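You operate a simulated robot arm through the tools that you are given. There is no shell and no other tool.

You are at the controls of a simulated robot arm. One attempt, no reset.

## Task
Swap the green disc on the red handle for the yellow one and spin the white nut on tight.
Fine: the green disc goes on the peg of its size.

It is judged by the outcome, as a careful person would: the job done as asked, and still so three seconds after it is handed in. It fails if anything else is knocked over, pushed out of place, dropped, spilled or broken.

## Robot
A 7-joint arm with a two-finger parallel gripper, fixed in place. Base frame: the origin is on the floor under the middle of its stand, x ahead of it, y to its left, z up; the work surface is at about z = 78. Lengths are in cm, angles in rad, forces in N, time in s.
With the tool pointing down near the work surface it reaches from about 44 to 92 cm from the base axis. Its first joint turns from -2.496 to 2.496 rad. Payload 3 kg.
Tool frame: the origin (TCP) lies between the finger pads and is the grasp point; the fingertips stand 3 cm ahead of it; z points along the fingers, y is the line along which they close. The gripper opens to 9.4 cm. The fingers are 2.8 cm wide and 1 cm thick; the gripper's body (5 by 9.6 cm) begins 5.5 cm behind the TCP.
Orientation is that of the tool frame in the base frame, as a unit quaternion [x, y, z, w]. With the fingers straight down and closing along the base's y, the tool's x points along the base's -x, its y along +y and its z along -z.

## Interface
- The arm moves only by the tool play_rows. Its argument "rows" is a list that holds one entry, the list of rows, each a list of 7 numbers: the shift along the tool's x, y, z in units of 30 mm (1.0 is 30 mm), then the turn, a rotation vector about the tool's x, y, z in units of 5 degrees (1.0 is 5 degrees), then the closure, from 0 (fully open) to 1 (shut). In form: [[[x, y, z, rx, ry, rz, jaw], ...]]. A call has 1 to 20 rows; each row shifts and turns the commanded pose from where the row before left it, along the tool's axes as they then stand. A call with a number of a shift or a turn outside -1 to 1 is refused whole. Rows are played at 5 a second. More than 5 cm and 0.15 rad between two rows, or a gripper value outside its range, and nothing of the call is played. Where a pose cannot be reached the arm comes as near as it can. A force on the tool above 40 N (or 10 N above the force at the start of the call, whichever is more), or a blocked arm, ends the call early, and 0.2 s more pass. The fingers move at their own pace (about 7.2 cm/s each) and stop on an object; they squeeze with about 29 N. The grip force told is the motor's: it shows also when the fingers shut on nothing. Time passes only in rows, and 0.2 s behind the last, so rows that do not move let the fingers close. It gives the time, the measured TCP pose, the force on the tool (base axes), the opening and the grip force at its end, in the units of the frame above (readings bear some noise), with the torque about the TCP (base axes, N m) and any sound that the robot's microphone picked up.
- Cameras (640 x 400 px; columns grow to the right, rows downward): "scene" is fixed at [21.06, 49.82, 158.93]; the picture's right is [-0.59, -0.81, 0.00], its down [-0.50, 0.36, -0.79] and it looks along [0.64, -0.46, -0.62] (base axes); focal length 319 px, centre (320, 200). "wrist" rides on the gripper at [7.6, 1.4, -10.2] in the tool frame; the picture's right is [-0.18, 0.98, 0.00], its down [-0.75, -0.14, -0.64] and it looks along [-0.63, -0.12, 0.77] (tool axes); focal length 243 px, centre (320, 200). There is no depth. A picture from a camera that has moved, and an enlarged one, comes with that camera's place and axes in the base frame and with its lens. The place of the scene camera against the robot may be out by one fixed shift of up to 1.8 cm in any direction.
- camera(camera): a new picture of that camera. The clock stands still meanwhile.
- inspect(camera, box): a new picture of the part [left, top, right, bottom] of that camera's present view, enlarged. The clock stands still meanwhile.
- finish_job(): hands the job in; it is judged then, once.

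Nothing tells you positions but the pictures and the camera data. Unless the task says otherwise, let go and move clear before handing in.

The tools are called as name(argument=value, ...) on one line, values as JSON. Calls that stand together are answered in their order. play_rows: Moves the arm, as the interface text tells. Its arguments: {"type":"object","properties":{"rows":{"type":"array","items":{"type":"array","items":{"type":"array","items":{"type":"number"}}}}},"required":["rows"]} The other tools are called the same way: camera (camera) takes a picture; inspect (camera, box) takes an enlarged picture of a part of a camera's view; finish_job () hands the job in.

At the start:

```text
time_s: 0.0
tcp_pos: [54.27, -7.11, 122.7]
tcp_rot: [0.0, 1.0, 0.0, 0.0]
wrist_force: [0.6, 0.3, 1.1]
torque: [0.02, 0.03, 0.0]
finger_gap: 9.37
finger_force: 0.1
```

scene: 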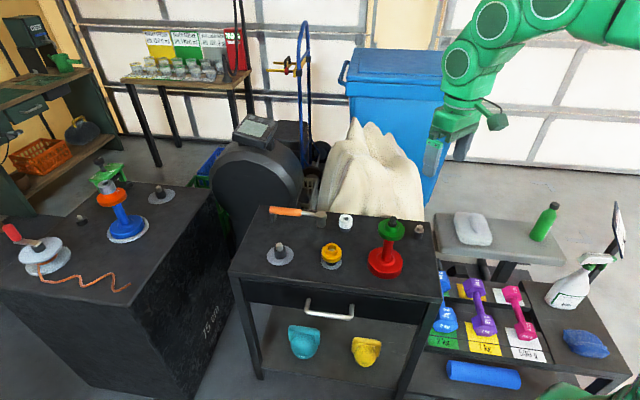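
wrist: 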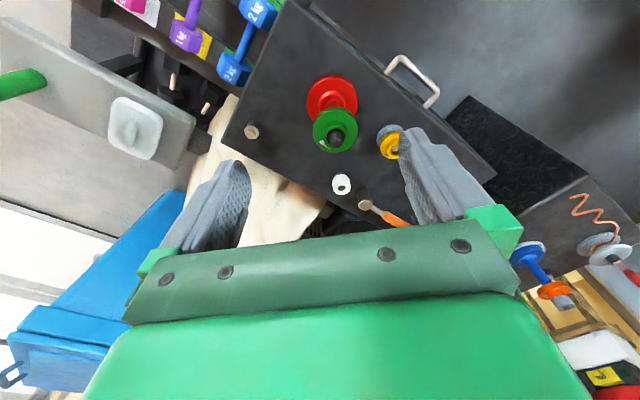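

I see a table with a red handle carrying a green disc, a yellow disc on a peg, an empty peg, a white nut and a screwdriver. I'll look closer before moving.

inspect(camera="scene", box=[230, 190, 450, 310])

inspect(camera="scene", box=[350, 200, 450, 290])

inspect(camera="wrist", box=[220, 40, 480, 240])

inspect(camera="scene", box=[0, 150, 220, 310])

```text
2.91 times, centred on (340, 250) of scene
camera zoom: at [21.06, 49.82, 158.93], right [-0.59, -0.81, 0.0], down [-0.5, 0.36, -0.79], along [0.64, -0.46, -0.62], focal length 929 px, centre (262, 54)
```

zoom: 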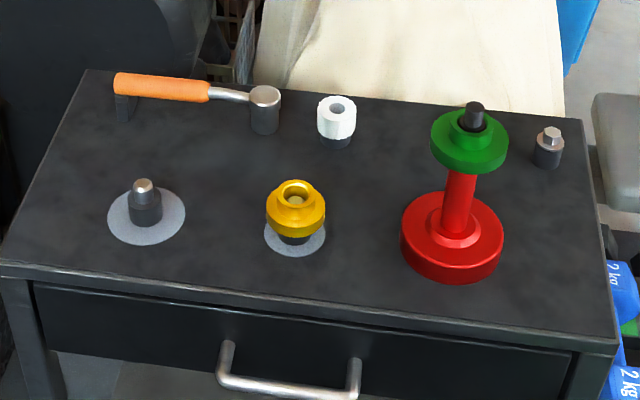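

```text
4.44 times, centred on (400, 245) of scene
camera zoom: at [21.06, 49.82, 158.93], right [-0.59, -0.81, 0.0], down [-0.5, 0.36, -0.79], along [0.64, -0.46, -0.62], focal length 1420 px, centre (-36, 0)
```

zoom: 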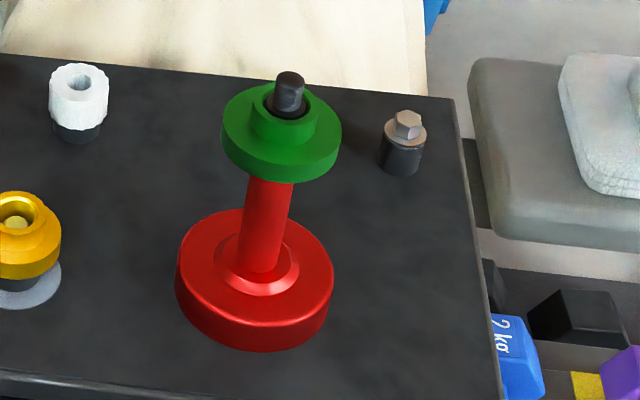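

```text
2.00 times, centred on (350, 140) of wrist
camera zoom: at [46.67, -5.65, 133.11], right [0.18, 0.98, 0.0], down [0.75, -0.14, 0.64], along [0.63, -0.12, -0.77], focal length 485 px, centre (260, 320)
```

zoom: 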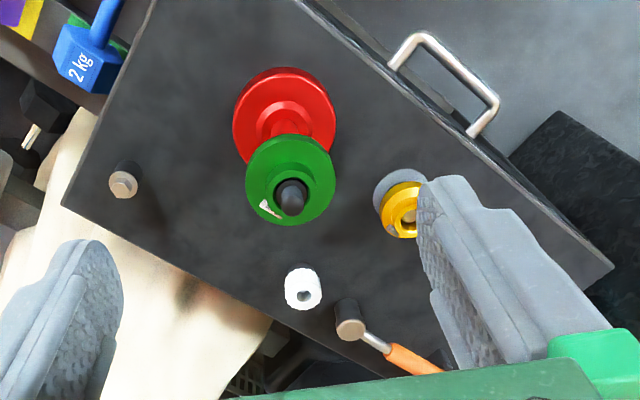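

```text
2.50 times, centred on (110, 230) of scene
camera zoom: at [21.06, 49.82, 158.93], right [-0.59, -0.81, 0.0], down [-0.5, 0.36, -0.79], along [0.64, -0.46, -0.62], focal length 799 px, centre (845, 125)
```

zoom: 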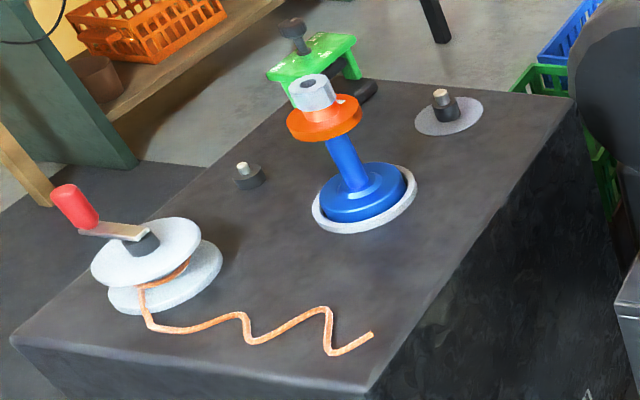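

The layout seems clear: red handle near (63.5,-6.5), yellow disc near (75,6), empty big peg near (88,18), and the white nut on a post near (84,-7). I'm zooming in further to get shapes and sizes before I move.

inspect(camera="scene", box=[370, 210, 420, 242])

inspect(camera="scene", box=[310, 235, 360, 275])

inspect(camera="scene", box=[255, 235, 305, 275])

inspect(camera="scene", box=[310, 205, 360, 245])

inspect(camera="scene", box=[400, 215, 440, 247])

inspect(camera="scene", box=[260, 195, 340, 250])

```text
12.50 times, centred on (395, 226) of scene
camera zoom: at [21.06, 49.82, 158.93], right [-0.59, -0.81, 0.0], down [-0.5, 0.36, -0.79], along [0.64, -0.46, -0.62], focal length 3993 px, centre (-618, -125)
```

zoom: 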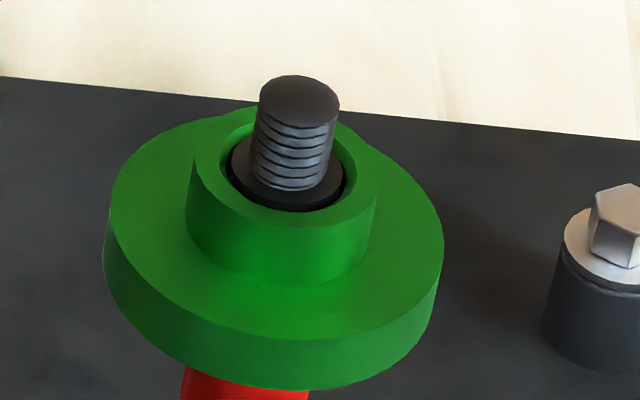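

```text
10.00 times, centred on (335, 255) of scene
camera zoom: at [21.06, 49.82, 158.93], right [-0.59, -0.81, 0.0], down [-0.5, 0.36, -0.79], along [0.64, -0.46, -0.62], focal length 3194 px, centre (170, -350)
```

zoom: 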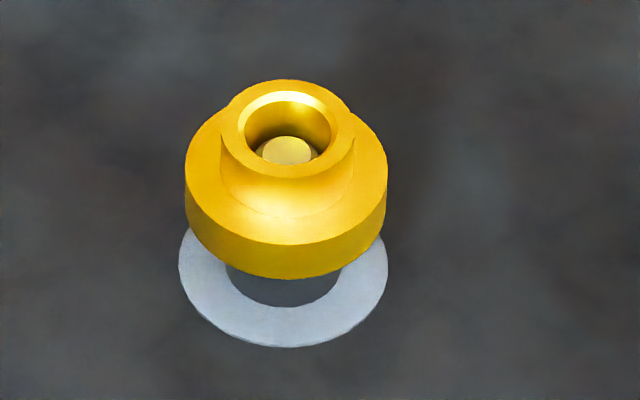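

```text
10.00 times, centred on (280, 255) of scene
camera zoom: at [21.06, 49.82, 158.93], right [-0.59, -0.81, 0.0], down [-0.5, 0.36, -0.79], along [0.64, -0.46, -0.62], focal length 3194 px, centre (720, -350)
```

zoom: 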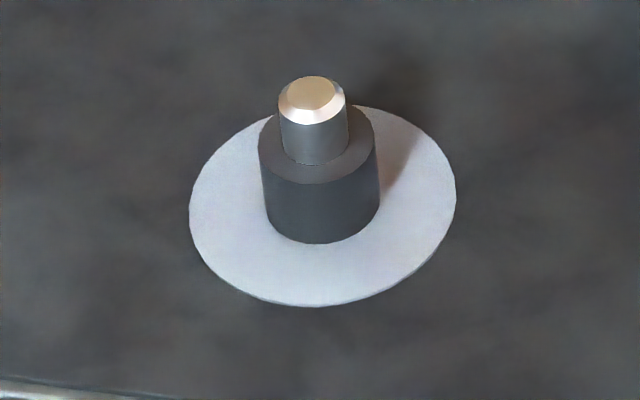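

```text
10.00 times, centred on (335, 225) of scene
camera zoom: at [21.06, 49.82, 158.93], right [-0.59, -0.81, 0.0], down [-0.5, 0.36, -0.79], along [0.64, -0.46, -0.62], focal length 3194 px, centre (170, -50)
```

zoom: 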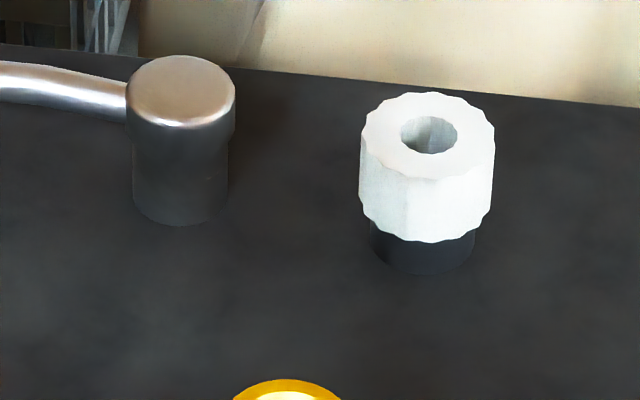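

```text
12.50 times, centred on (420, 231) of scene
camera zoom: at [21.06, 49.82, 158.93], right [-0.59, -0.81, 0.0], down [-0.5, 0.36, -0.79], along [0.64, -0.46, -0.62], focal length 3993 px, centre (-930, -188)
```

zoom: 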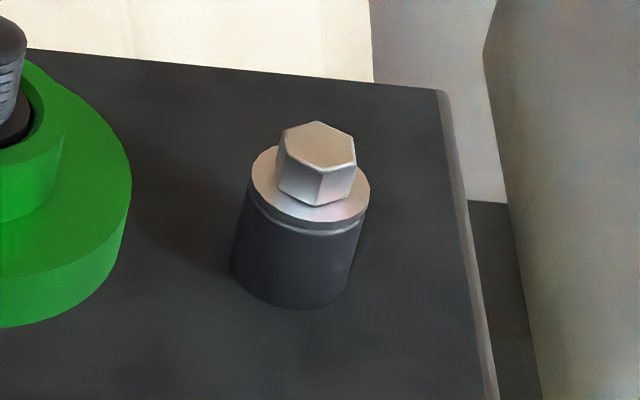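

```text
7.27 times, centred on (300, 222) of scene
camera zoom: at [21.06, 49.82, 158.93], right [-0.59, -0.81, 0.0], down [-0.5, 0.36, -0.79], along [0.64, -0.46, -0.62], focal length 2323 px, centre (466, 36)
```

zoom: 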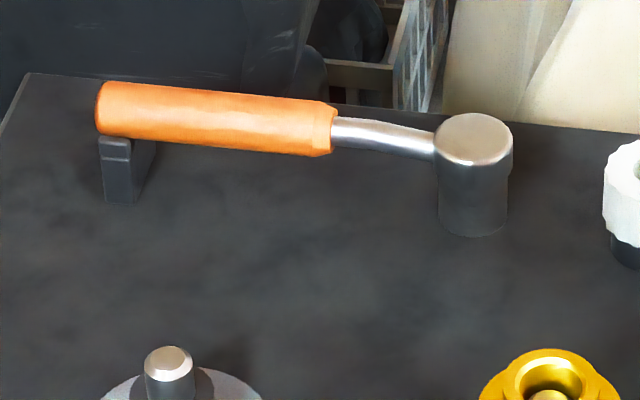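

The white nut is a knurled hand nut. The handle's stud has a black spigot with a thread above it. I'll check the thread direction and the other bench's handle for reference.

inspect(camera="scene", box=[385, 213, 403, 229])

inspect(camera="wrist", box=[310, 100, 370, 150])

inspect(camera="scene", box=[80, 150, 180, 250])

inspect(camera="wrist", box=[325, 160, 425, 240])

```text
16.00 times, centred on (394, 221) of scene
camera zoom: at [21.06, 49.82, 158.93], right [-0.59, -0.81, 0.0], down [-0.5, 0.36, -0.79], along [0.64, -0.46, -0.62], focal length 5111 px, centre (-864, -136)
```

zoom: 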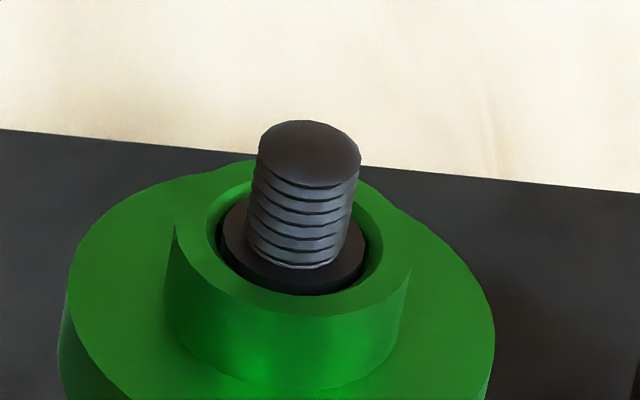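

```text
8.00 times, centred on (340, 125) of wrist
camera zoom: at [46.67, -5.65, 133.11], right [0.18, 0.98, 0.0], down [0.75, -0.14, 0.64], along [0.63, -0.12, -0.77], focal length 1941 px, centre (160, 800)
```

zoom: 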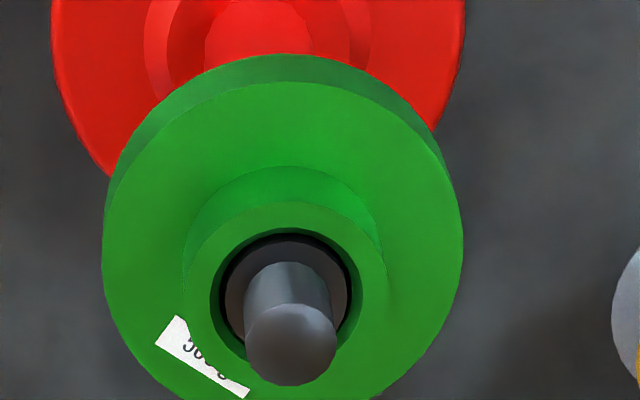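

```text
4.00 times, centred on (130, 200) of scene
camera zoom: at [21.06, 49.82, 158.93], right [-0.59, -0.81, 0.0], down [-0.5, 0.36, -0.79], along [0.64, -0.46, -0.62], focal length 1278 px, centre (1080, 200)
```

zoom: 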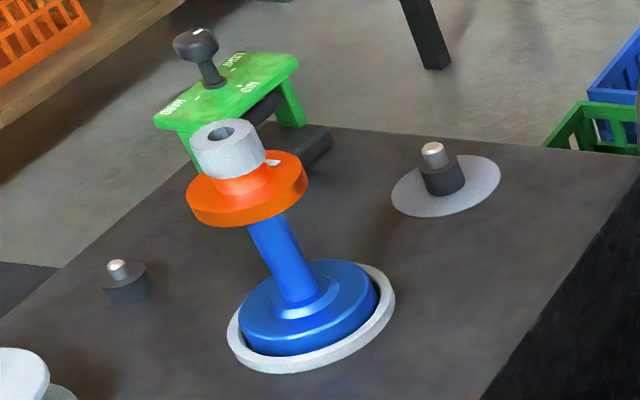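

```text
5.00 times, centred on (375, 200) of wrist
camera zoom: at [46.67, -5.65, 133.11], right [0.18, 0.98, 0.0], down [0.75, -0.14, 0.64], along [0.63, -0.12, -0.77], focal length 1213 px, centre (45, 200)
```

zoom: 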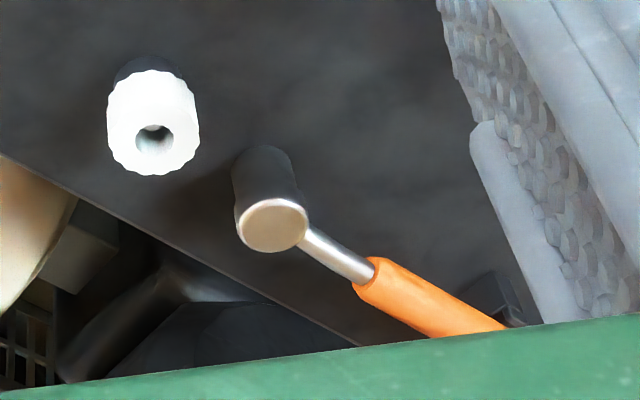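

The thread looks like an ordinary one, and the blue handle on the other bench shows the finished arrangement (disc with a nut on top). Now I'm moving the open gripper above the red handle to pin its axis down with the wrist camera.

play_rows(rows=[[[-0.541, 0.045, 0.706, 0, 0, 0, 0], [-0.541, 0.045, 0.706, 0, 0, 0, 0], [-0.541, 0.045, 0.706, 0, 0, 0, 0], [-0.541, 0.045, 0.706, 0, 0, 0, 0], [-0.541, 0.045, 0.706, 0, 0, 0, 0], [-0.541, 0.045, 0.706, 0, 0, 0, 0], [0, 0, 0, 0, 0, 0, 0]]])

camera(camera="wrist")

camera(camera="scene")

```text
time_s: 1.6
tcp_pos: [64.0, -6.28, 110.1]
tcp_rot: [0.0, 1.0, 0.001, 0.0]
wrist_force: [0.1, -1.1, -0.5]
torque: [0.03, 0.0, 0.01]
finger_gap: 9.39
finger_force: 0.1
```

```text
taken
camera wrist: at [56.43, -4.91, 120.42], right [0.18, 0.98, 0.0], down [0.75, -0.14, 0.64], along [0.63, -0.12, -0.77], focal length 243 px, centre (320, 200)
```

wrist: 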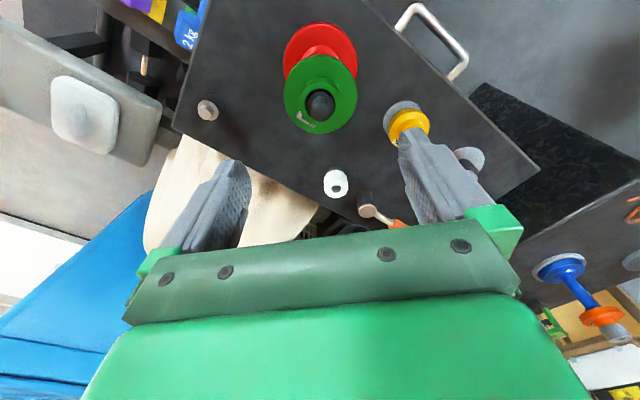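

```text
taken
```

scene: 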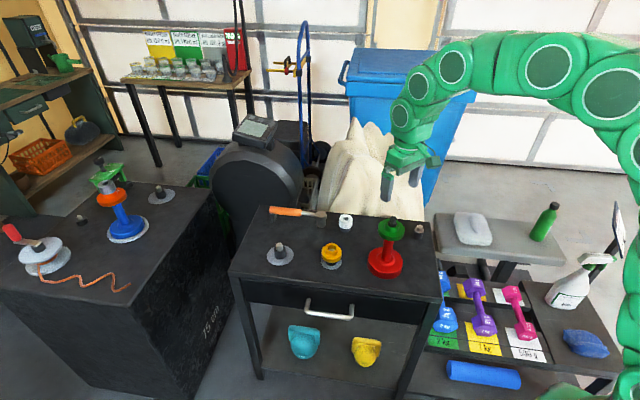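

inspect(camera="wrist", box=[270, 45, 370, 145])

inspect(camera="wrist", box=[200, 90, 440, 240])

```text
4.00 times, centred on (320, 95) of wrist
camera zoom: at [56.43, -4.91, 120.42], right [0.18, 0.98, 0.0], down [0.75, -0.14, 0.64], along [0.63, -0.12, -0.77], focal length 970 px, centre (320, 620)
```

zoom: 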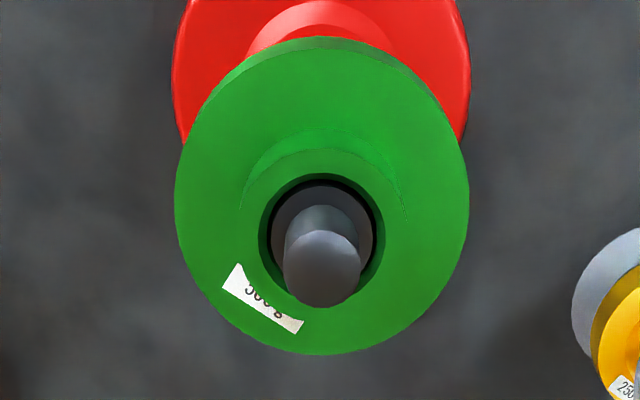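

```text
2.67 times, centred on (320, 165) of wrist
camera zoom: at [56.43, -4.91, 120.42], right [0.18, 0.98, 0.0], down [0.75, -0.14, 0.64], along [0.63, -0.12, -0.77], focal length 647 px, centre (320, 293)
```

zoom: 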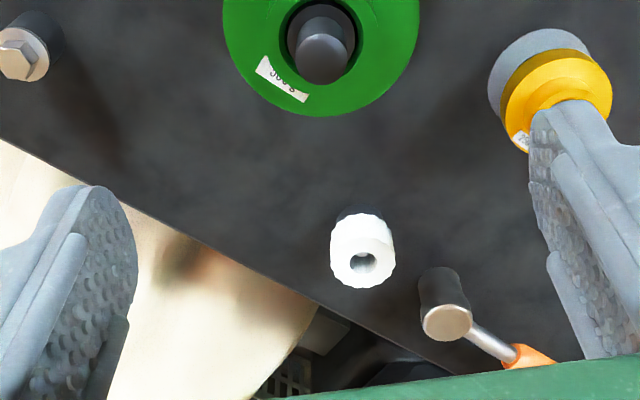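

The two wrist views put the stud tip at about (64.45, -6.33, 97.8) and the green hub's top at about z 95.5. I'm lowering to a hover to check the centring before gripping.

play_rows(rows=[[[-0.05, -0.006, 0.758, 0, 0, 0, 0], [-0.05, -0.006, 0.758, 0, 0, 0, 0], [-0.05, -0.006, 0.758, 0, 0, 0, 0], [0, 0, 0.758, 0, 0, 0, 0], [0, 0, 0, 0, 0, 0, 0]]])

camera(camera="wrist")

inspect(camera="wrist", box=[240, 70, 400, 200])

inspect(camera="scene", box=[350, 170, 450, 250])

```text
time_s: 2.8
tcp_pos: [64.58, -6.38, 100.91]
tcp_rot: [0.0, 1.0, 0.001, 0.0]
wrist_force: [0.7, 0.1, 0.1]
torque: [-0.01, -0.03, 0.01]
finger_gap: 9.39
finger_force: 0.1
```

```text
taken
camera wrist: at [56.98, -5.03, 111.3], right [0.18, 0.98, 0.0], down [0.75, -0.14, 0.64], along [0.63, -0.12, -0.77], focal length 243 px, centre (320, 200)
```

wrist: 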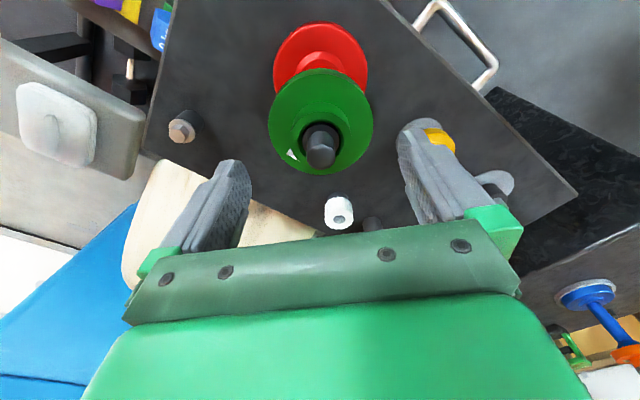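

```text
3.08 times, centred on (320, 135) of wrist
camera zoom: at [56.98, -5.03, 111.3], right [0.18, 0.98, 0.0], down [0.75, -0.14, 0.64], along [0.63, -0.12, -0.77], focal length 746 px, centre (320, 400)
```

zoom: 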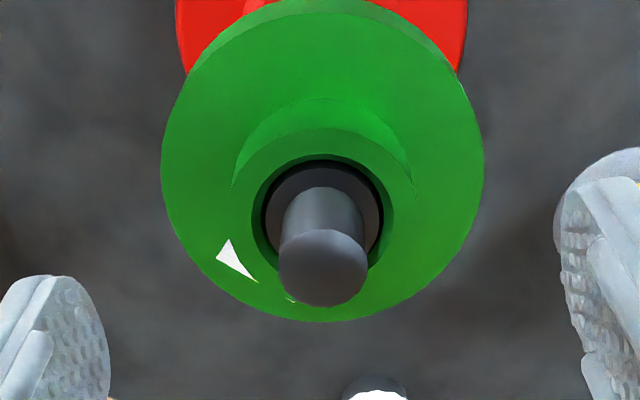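

```text
5.00 times, centred on (400, 210) of scene
camera zoom: at [21.06, 49.82, 158.93], right [-0.59, -0.81, 0.0], down [-0.5, 0.36, -0.79], along [0.64, -0.46, -0.62], focal length 1597 px, centre (-80, 150)
```

zoom: 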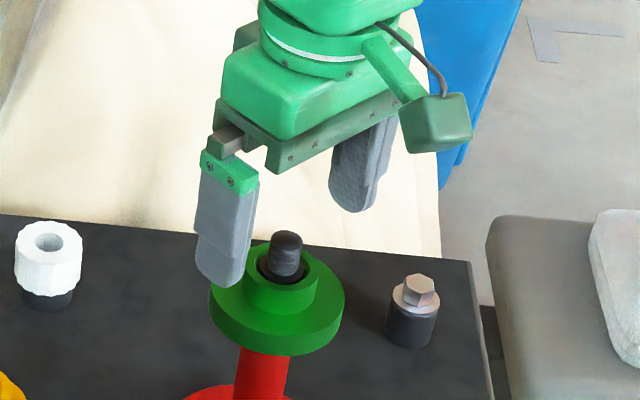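

The hub is centred between the fingers. I'm lowering so the tips sit just above the green plate beside its hub, then narrowing the fingers partway to check centring before gripping.

play_rows(rows=[[[0, 0.01, 0.5, 0, 0, 0, 0], [0, 0, 0.5, 0, 0, 0, 0], [0, 0, 0.27, 0, 0, 0, 0], [0, 0, 0, 0, 0, 0, 0.46], [0, 0, 0, 0, 0, 0, 0.46]]])

camera(camera="wrist")

inspect(camera="wrist", box=[250, 110, 390, 230])

inspect(camera="scene", box=[360, 190, 430, 250])

```text
time_s: 4.0
tcp_pos: [64.6, -6.32, 97.15]
tcp_rot: [0.0, 1.0, -0.001, -0.001]
wrist_force: [0.6, 2.9, 0.6]
torque: [0.15, -0.11, 0.0]
finger_gap: 7.3
finger_force: 28.7
```

```text
taken
camera wrist: at [56.89, -4.94, 107.48], right [0.18, 0.98, 0.0], down [0.75, -0.14, 0.64], along [0.63, -0.12, -0.77], focal length 243 px, centre (320, 200)
```

wrist: 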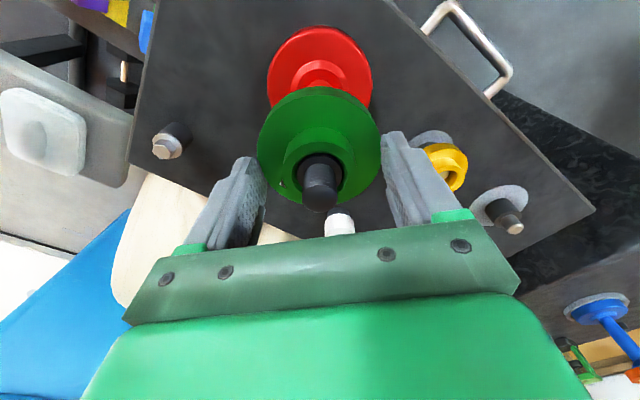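

```text
3.33 times, centred on (320, 170) of wrist
camera zoom: at [56.89, -4.94, 107.48], right [0.18, 0.98, 0.0], down [0.75, -0.14, 0.64], along [0.63, -0.12, -0.77], focal length 809 px, centre (320, 300)
```

zoom: 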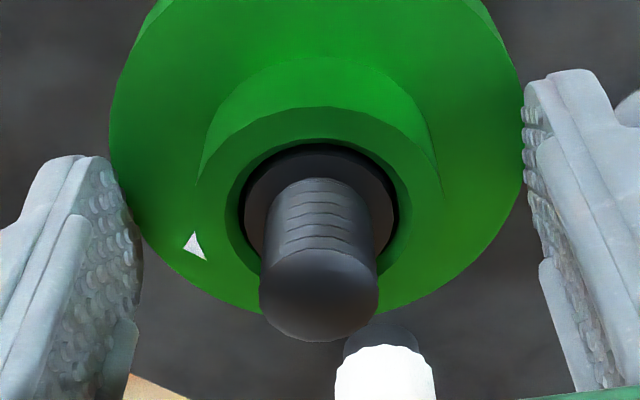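

```text
6.67 times, centred on (395, 220) of scene
camera zoom: at [21.06, 49.82, 158.93], right [-0.59, -0.81, 0.0], down [-0.5, 0.36, -0.79], along [0.64, -0.46, -0.62], focal length 2130 px, centre (-180, 67)
```

zoom: 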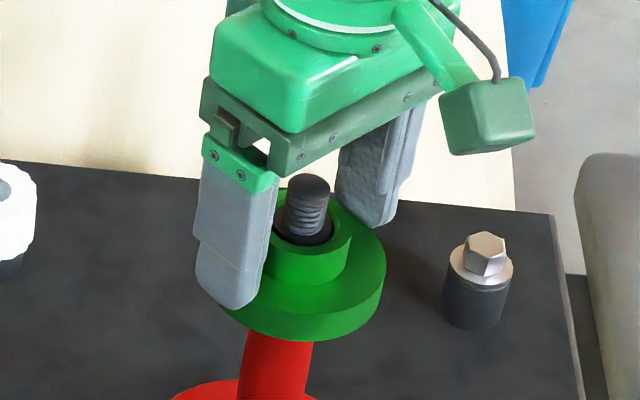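

The tips met the plate's rim at a 7.3 cm gap, so the plate is slightly higher than I judged. A rim grip suits the job well, so I'll reopen, go about 1.4 cm lower and take the plate by its rim.

play_rows(rows=[[[0, 0, 0, 0, 0, 0, 0], [0, 0, 0, 0, 0, 0, 0], [0, 0, 0.25, 0, 0, 0, 0], [0, 0, 0.2, 0, 0, 0, 0], [0, 0, 0, 0, 0, 0, 0]]])

inspect(camera="wrist", box=[240, 90, 400, 220])

inspect(camera="scene", box=[360, 190, 430, 250])

```text
time_s: 5.2
tcp_pos: [64.48, -6.27, 95.76]
tcp_rot: [0.0, 1.0, -0.001, 0.0]
wrist_force: [1.1, -0.2, -0.7]
torque: [0.01, 0.01, 0.03]
finger_gap: 9.43
finger_force: 0.0
```

```text
3.08 times, centred on (320, 155) of wrist
camera zoom: at [56.87, -4.94, 106.19], right [0.18, 0.98, 0.0], down [0.75, -0.14, 0.64], along [0.63, -0.12, -0.77], focal length 746 px, centre (320, 338)
```

zoom: 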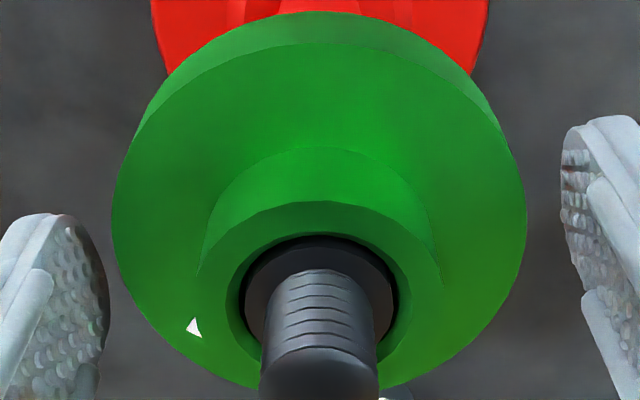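

```text
6.67 times, centred on (395, 220) of scene
camera zoom: at [21.06, 49.82, 158.93], right [-0.59, -0.81, 0.0], down [-0.5, 0.36, -0.79], along [0.64, -0.46, -0.62], focal length 2130 px, centre (-180, 67)
```

zoom: 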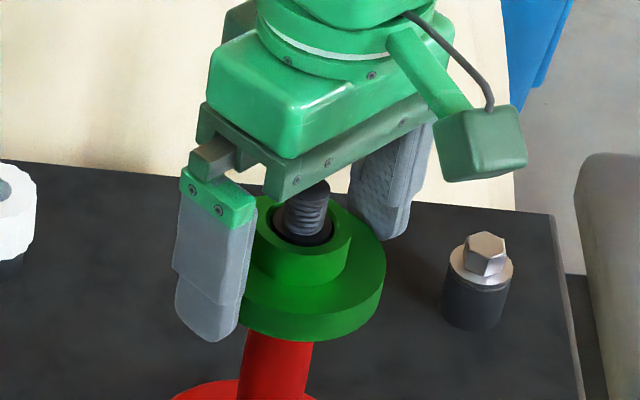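

play_rows(rows=[[[0, -0.01, 0, 0, 0, 0, 0.15], [0, 0, 0, 0, 0, 0, 0.3], [0, 0, 0, 0, 0, 0, 0.4], [0, 0, 0, 0, 0, 0, 0.4]]])

inspect(camera="wrist", box=[240, 90, 400, 220])

```text
time_s: 6.2
tcp_pos: [64.38, -6.39, 95.84]
tcp_rot: [0.0, 1.0, 0.0, -0.001]
wrist_force: [0.6, -3.9, 1.0]
torque: [-0.08, 0.02, 0.01]
finger_gap: 7.3
finger_force: 28.9
```

```text
3.08 times, centred on (320, 155) of wrist
camera zoom: at [56.86, -4.93, 106.19], right [0.18, 0.98, 0.0], down [0.75, -0.14, 0.64], along [0.63, -0.12, -0.77], focal length 746 px, centre (320, 338)
```

zoom: 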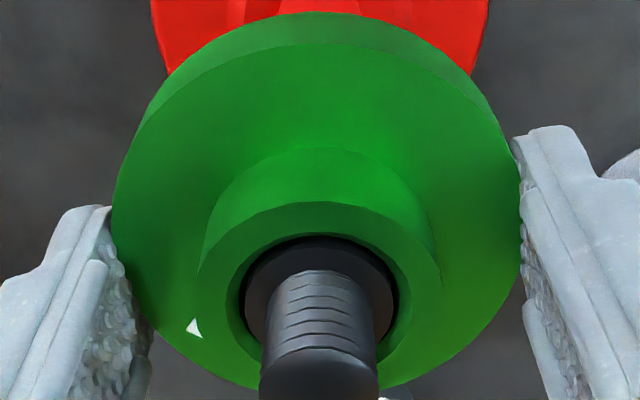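

Gripped on the rim at 7.3 cm with little side load. Lifting straight up slowly.

play_rows(rows=[[[0, 0, -0.1, 0, 0, 0, 0.4], [0, 0, -0.15, 0, 0, 0, 0.4], [0, 0, -0.2, 0, 0, 0, 0.4], [0, 0, -0.2, 0, 0, 0, 0.4], [0, 0, -0.25, 0, 0, 0, 0.4], [0, 0, -0.25, 0, 0, 0, 0.4], [0, 0, 0, 0, 0, 0, 0.4]]])

inspect(camera="scene", box=[340, 170, 440, 290])

camera(camera="wrist")

```text
time_s: 7.8
tcp_pos: [64.38, -6.41, 99.19]
tcp_rot: [0.001, 1.0, 0.001, 0.0]
wrist_force: [0.1, -0.5, -0.3]
torque: [-0.04, 0.01, -0.03]
finger_gap: 5.62
finger_force: 0.0
```

```text
3.33 times, centred on (390, 230) of scene
camera zoom: at [21.06, 49.82, 158.93], right [-0.59, -0.81, 0.0], down [-0.5, 0.36, -0.79], along [0.64, -0.46, -0.62], focal length 1065 px, centre (87, 100)
```

zoom: 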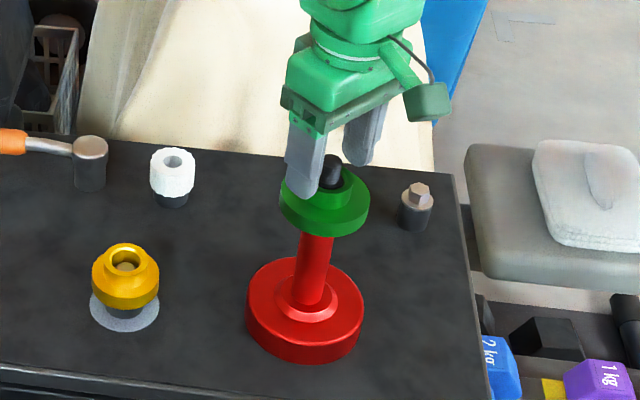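

```text
taken
camera wrist: at [56.79, -4.93, 109.65], right [0.18, 0.98, 0.0], down [0.75, -0.14, 0.64], along [0.63, -0.12, -0.77], focal length 243 px, centre (320, 200)
```

wrist: 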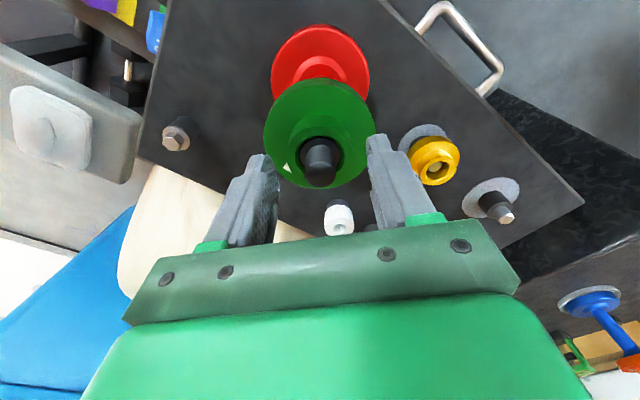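

The fingers slid up off the rim and the disc seems to have stayed put. I need to see why before trying again.

inspect(camera="wrist", box=[250, 70, 390, 200])

inspect(camera="scene", box=[375, 205, 415, 245])

```text
3.08 times, centred on (320, 135) of wrist
camera zoom: at [56.79, -4.93, 109.65], right [0.18, 0.98, 0.0], down [0.75, -0.14, 0.64], along [0.63, -0.12, -0.77], focal length 746 px, centre (320, 400)
```

zoom: 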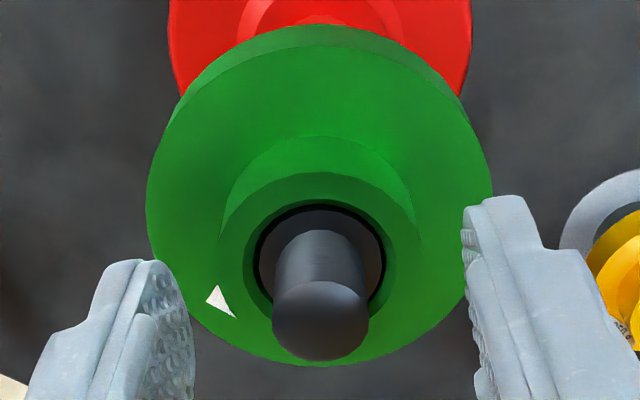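

```text
10.00 times, centred on (395, 225) of scene
camera zoom: at [21.06, 49.82, 158.93], right [-0.59, -0.81, 0.0], down [-0.5, 0.36, -0.79], along [0.64, -0.46, -0.62], focal length 3194 px, centre (-430, -50)
```

zoom: 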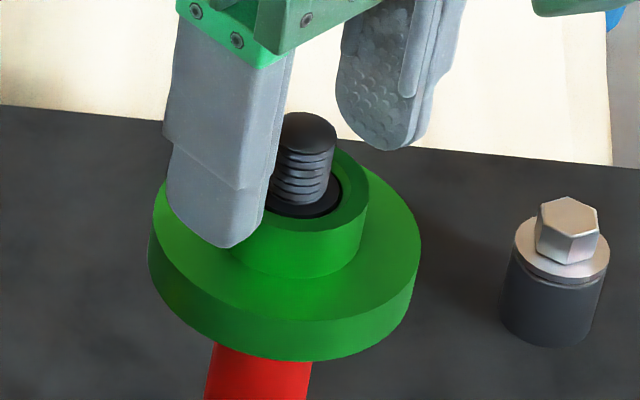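

The disc didn't move at all, so the rim slipped through the pads. I'll regrip across the full plate thickness and lift in small steps, watching the force.

play_rows(rows=[[[0, 0, 0, 0, 0, 0, 0], [0, 0, 0, 0, 0, 0, 0], [-0.04, 0.02, 0.45, 0, 0, 0, 0], [0, 0, 0.45, 0, 0, 0, 0], [0, 0, 0.42, 0, 0, 0, 0], [0, 0, 0, 0, 0, 0, 0.2], [0, 0, 0, 0, 0, 0, 1], [0, 0, 0, 0, 0, 0, 1], [0, 0, 0, 0, 0, 0, 1]]])

camera(camera="wrist")

inspect(camera="scene", box=[375, 195, 425, 245])

```text
time_s: 9.8
tcp_pos: [64.53, -6.42, 95.25]
tcp_rot: [-0.001, 1.0, 0.0, 0.001]
wrist_force: [0.2, -5.3, 0.5]
torque: [-0.42, 0.01, 0.05]
finger_gap: 7.31
finger_force: 28.9
```

```text
taken
camera wrist: at [56.93, -4.89, 105.61], right [0.18, 0.98, 0.0], down [0.75, -0.14, 0.64], along [0.63, -0.12, -0.77], focal length 243 px, centre (320, 200)
```

wrist: 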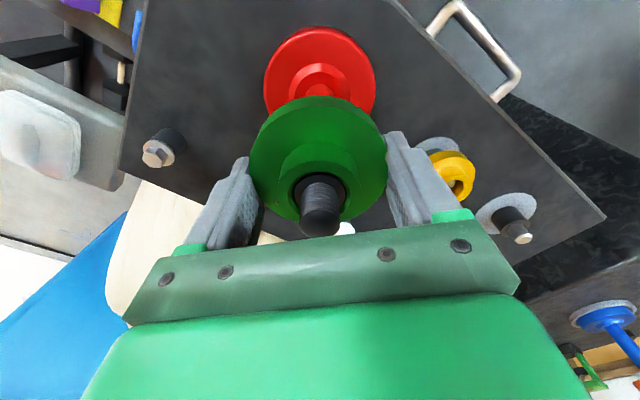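

```text
8.00 times, centred on (400, 220) of scene
camera zoom: at [21.06, 49.82, 158.93], right [-0.59, -0.81, 0.0], down [-0.5, 0.36, -0.79], along [0.64, -0.46, -0.62], focal length 2556 px, centre (-320, 40)
```

zoom: 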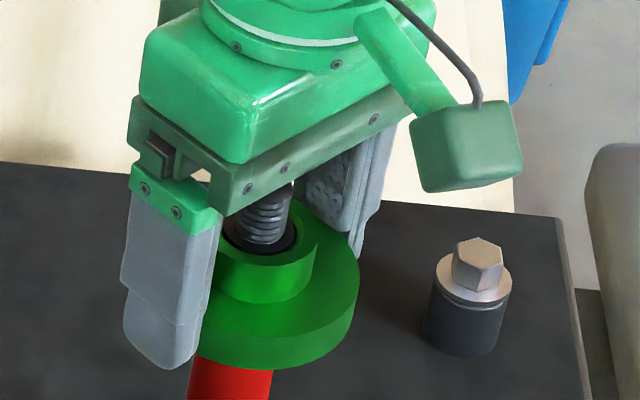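

play_rows(rows=[[[0, -0.03, 0, 0, 0, 0, 1], [0, 0, 0, 0, 0, 0, 1]]])

```text
time_s: 10.4
tcp_pos: [64.64, -6.33, 95.26]
tcp_rot: [0.0, 1.0, 0.0, 0.0]
wrist_force: [0.5, -0.6, -1.0]
torque: [0.0, -0.05, -0.03]
finger_gap: 7.33
finger_force: 28.9
```

Side load is now nearly zero. Lifting in very small steps to see how the force builds.

play_rows(rows=[[[0, 0, -0.05, 0, 0, 0, 1], [0, 0, -0.05, 0, 0, 0, 1]]])

inspect(camera="scene", box=[375, 195, 425, 245])

```text
time_s: 11.0
tcp_pos: [64.43, -6.48, 95.51]
tcp_rot: [0.0, 1.0, 0.0, 0.0]
wrist_force: [0.6, 0.0, -4.6]
torque: [0.02, 0.04, -0.01]
finger_gap: 7.31
finger_force: 29.4
```

```text
8.00 times, centred on (400, 220) of scene
camera zoom: at [21.06, 49.82, 158.93], right [-0.59, -0.81, 0.0], down [-0.5, 0.36, -0.79], along [0.64, -0.46, -0.62], focal length 2556 px, centre (-320, 40)
```

zoom: 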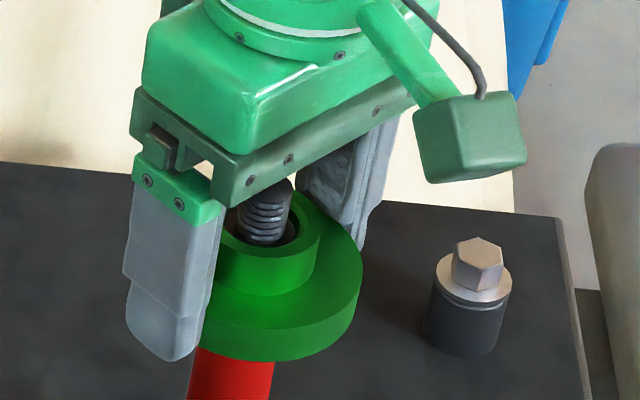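

The disc is rising now with just its own weight (~5 N) on the tool. Continuing up gently.

play_rows(rows=[[[0, 0, -0.07, 0, 0, 0, 1], [0, 0, -0.07, 0, 0, 0, 1], [0, 0, -0.07, 0, 0, 0, 1], [0, 0, -0.07, 0, 0, 0, 1], [0, 0, 0, 0, 0, 0, 1]]])

inspect(camera="scene", box=[375, 195, 425, 245])

```text
time_s: 12.2
tcp_pos: [64.45, -6.39, 96.49]
tcp_rot: [-0.001, 1.0, 0.0, 0.0]
wrist_force: [-1.2, -0.2, -4.8]
torque: [0.02, -0.01, 0.02]
finger_gap: 7.3
finger_force: 28.9
```

```text
8.00 times, centred on (400, 220) of scene
camera zoom: at [21.06, 49.82, 158.93], right [-0.59, -0.81, 0.0], down [-0.5, 0.36, -0.79], along [0.64, -0.46, -0.62], focal length 2556 px, centre (-320, 40)
```

zoom: 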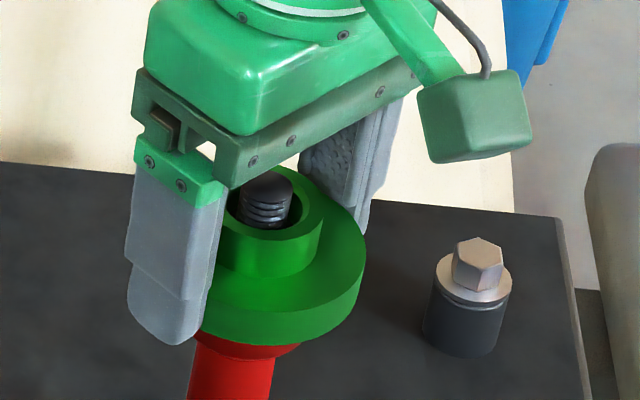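

play_rows(rows=[[[0, 0, -0.1, 0, 0, 0, 1], [0, 0, -0.1, 0, 0, 0, 1], [0, 0, -0.1, 0, 0, 0, 1], [0, 0, -0.1, 0, 0, 0, 1], [0, 0, -0.12, 0, 0, 0, 1], [0, 0, -0.12, 0, 0, 0, 1], [0, 0, -0.12, 0, 0, 0, 1], [0, 0, -0.12, 0, 0, 0, 1], [0, 0, 0, 0, 0, 0, 1]]])

inspect(camera="scene", box=[370, 190, 430, 250])

```text
time_s: 14.2
tcp_pos: [64.47, -6.34, 99.12]
tcp_rot: [0.0, 1.0, 0.0, 0.0]
wrist_force: [0.2, 0.1, -5.3]
torque: [0.03, -0.01, 0.0]
finger_gap: 7.34
finger_force: 28.8
```

```text
6.67 times, centred on (400, 220) of scene
camera zoom: at [21.06, 49.82, 158.93], right [-0.59, -0.81, 0.0], down [-0.5, 0.36, -0.79], along [0.64, -0.46, -0.62], focal length 2130 px, centre (-213, 67)
```

zoom: 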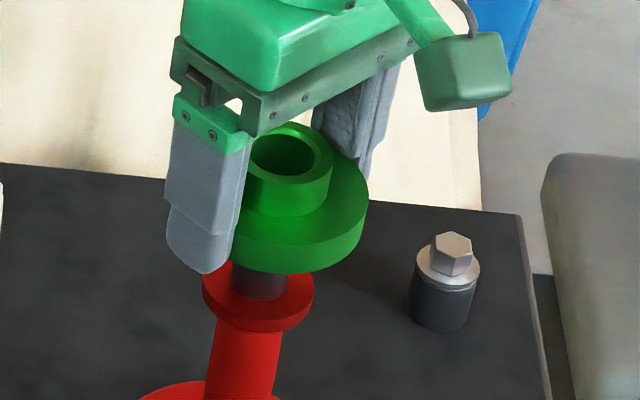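

play_rows(rows=[[[0, 0, -0.15, 0, 0, 0, 1], [0, 0, -0.2, 0, 0, 0, 1], [0, 0, -0.25, 0, 0, 0, 1], [0, 0, -0.3, 0, 0, 0, 1], [0, 0, -0.4, 0, 0, 0, 1], [0, 0, -0.4, 0, 0, 0, 1], [0, 0, -0.2, 0, 0, 0, 1], [0, 0, 0, 0, 0, 0, 1]]])

camera(camera="scene")

camera(camera="wrist")

inspect(camera="scene", box=[350, 160, 450, 290])

```text
time_s: 16.0
tcp_pos: [64.54, -6.47, 104.76]
tcp_rot: [0.0, 1.0, 0.0, -0.001]
wrist_force: [0.1, 0.7, -3.3]
torque: [0.0, -0.04, -0.01]
finger_gap: 7.3
finger_force: 29.0
```

```text
taken
```

scene: 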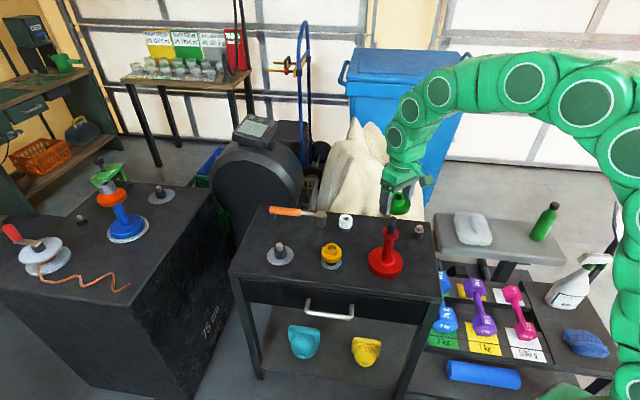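

```text
taken
camera wrist: at [57.02, -5.0, 115.09], right [0.18, 0.98, 0.0], down [0.75, -0.14, 0.64], along [0.63, -0.12, -0.77], focal length 243 px, centre (320, 200)
```

wrist: 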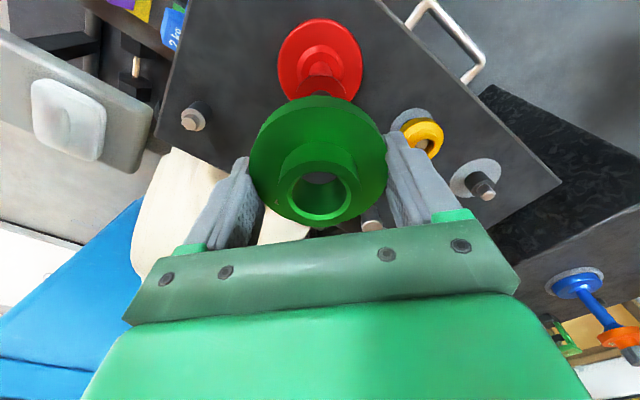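

```text
3.08 times, centred on (400, 225) of scene
camera zoom: at [21.06, 49.82, 158.93], right [-0.59, -0.81, 0.0], down [-0.5, 0.36, -0.79], along [0.64, -0.46, -0.62], focal length 983 px, centre (74, 123)
```

zoom: 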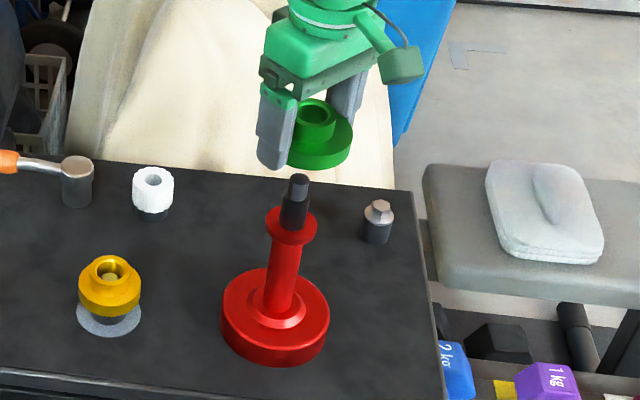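

The green disc is free and clear of the stud. Now I'm carrying it towards the empty large-ring peg near (87.5, 18.3) and will stop short to measure the peg.

inspect(camera="wrist", box=[430, 140, 520, 220])

play_rows(rows=[[[-0.3, 0.4, 0, 0, 0, 0, 1], [-0.5, 0.6, 0, 0, 0, 0, 1], [-0.5, 0.6, 0, 0, 0, 0, 1], [-0.5, 0.6, 0, 0, 0, 0, 1], [-0.5, 0.6, 0, 0, 0, 0, 1], [-0.5, 0.6, 0.2, 0, 0, 0, 1], [-0.5, 0.6, 0.2, 0, 0, 0, 1], [-0.5, 0.6, 0.2, 0, 0, 0, 1], [-0.4, 0.5, 0.2, 0, 0, 0, 1], [-0.3, 0.4, 0.2, 0, 0, 0, 1], [0, 0, 0, 0, 0, 0, 1]]])

camera(camera="wrist")

camera(camera="scene")

```text
5.00 times, centred on (475, 180) of wrist
camera zoom: at [57.02, -5.0, 115.09], right [0.18, 0.98, 0.0], down [0.75, -0.14, 0.64], along [0.63, -0.12, -0.77], focal length 1213 px, centre (-455, 300)
```

zoom: 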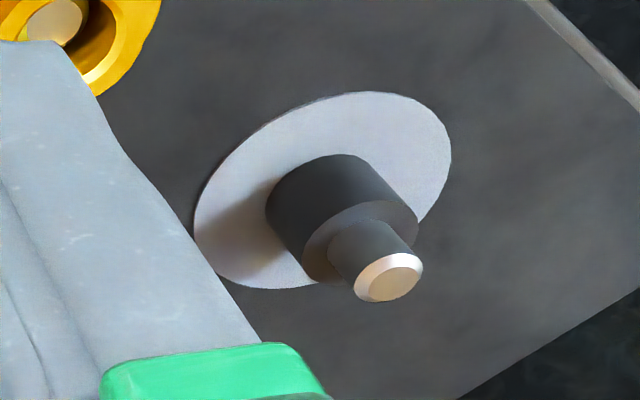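

```text
time_s: 18.4
tcp_pos: [78.03, 10.18, 101.76]
tcp_rot: [0.0, 1.0, 0.0, -0.001]
wrist_force: [-0.9, 0.2, -4.6]
torque: [-0.02, 0.01, -0.03]
finger_gap: 7.32
finger_force: 28.7
```

```text
taken
camera wrist: at [70.46, 11.58, 112.1], right [0.18, 0.98, 0.0], down [0.75, -0.14, 0.64], along [0.63, -0.12, -0.77], focal length 243 px, centre (320, 200)
```

wrist: 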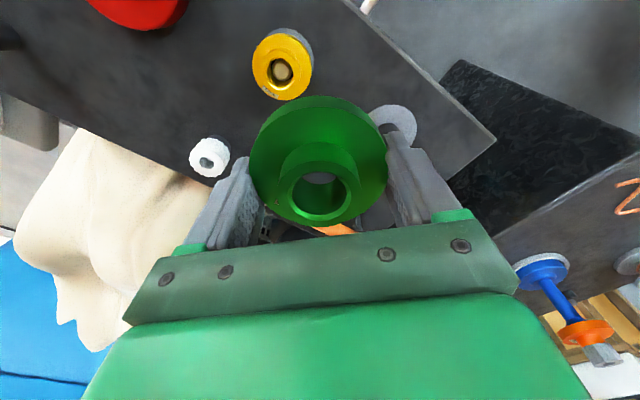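

```text
taken
```

scene: 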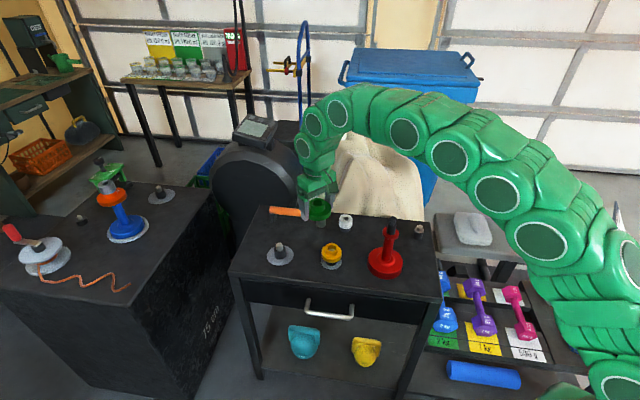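

From that view I put the empty peg at about (87.7, 18.6) with its pin top at z 82.8. I'm moving to a spot beside it where the wrist camera can see it past the disc and finger.

play_rows(rows=[[[-0.5, -0.046, 0.387, 0, 0, 0, 1], [-0.5, -0.046, 0.387, 0, 0, 0, 1], [-0.5, -0.046, 0.387, 0, 0, 0, 1], [-0.5, -0.046, 0.387, 0, 0, 0, 1], [-0.5, -0.046, 0.387, 0, 0, 0, 1], [0, 0, 0, 0, 0, 0, 1]]])

camera(camera="wrist")

inspect(camera="wrist", box=[370, 40, 470, 140])

```text
time_s: 19.8
tcp_pos: [85.39, 9.35, 95.84]
tcp_rot: [0.0, 1.0, 0.0, 0.0]
wrist_force: [0.5, 0.0, -5.3]
torque: [-0.01, -0.02, 0.0]
finger_gap: 7.32
finger_force: 28.5
```

```text
taken
camera wrist: at [77.91, 10.78, 106.25], right [0.18, 0.98, 0.0], down [0.75, -0.14, 0.64], along [0.63, -0.12, -0.77], focal length 243 px, centre (320, 200)
```

wrist: 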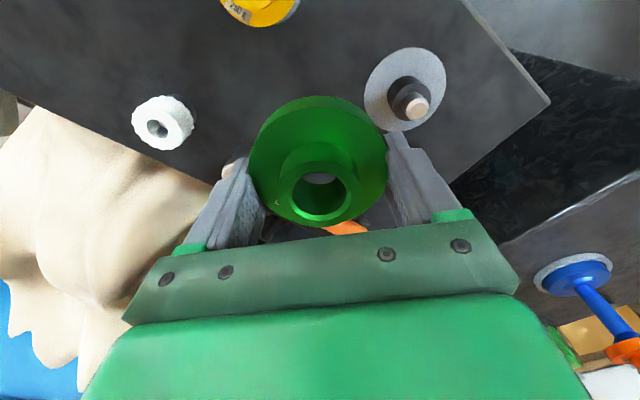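

```text
4.00 times, centred on (420, 90) of wrist
camera zoom: at [77.91, 10.78, 106.25], right [0.18, 0.98, 0.0], down [0.75, -0.14, 0.64], along [0.63, -0.12, -0.77], focal length 970 px, centre (-80, 640)
```

zoom: 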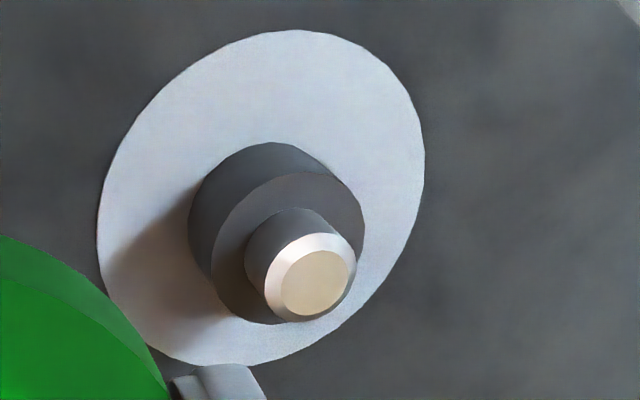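

inspect(camera="wrist", box=[240, 85, 400, 235])

inspect(camera="scene", box=[250, 170, 350, 280])

```text
2.67 times, centred on (320, 160) of wrist
camera zoom: at [77.91, 10.78, 106.25], right [0.18, 0.98, 0.0], down [0.75, -0.14, 0.64], along [0.63, -0.12, -0.77], focal length 647 px, centre (320, 307)
```

zoom: 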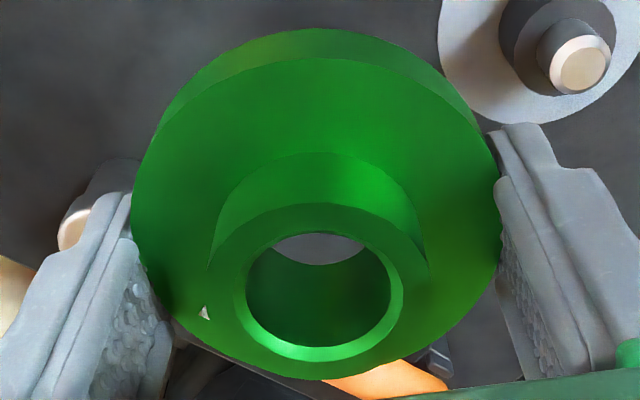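

```text
3.64 times, centred on (300, 225) of scene
camera zoom: at [21.06, 49.82, 158.93], right [-0.59, -0.81, 0.0], down [-0.5, 0.36, -0.79], along [0.64, -0.46, -0.62], focal length 1162 px, centre (393, 109)
```

zoom: 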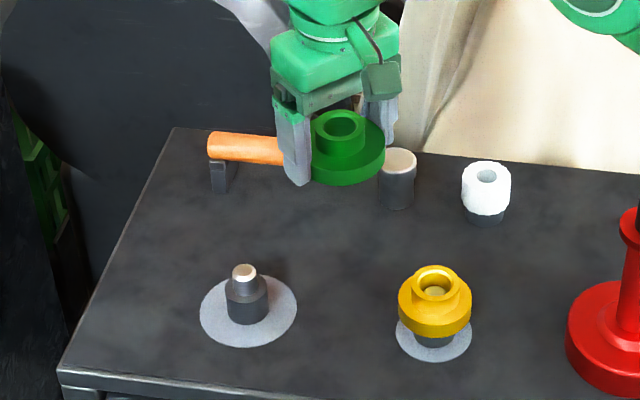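

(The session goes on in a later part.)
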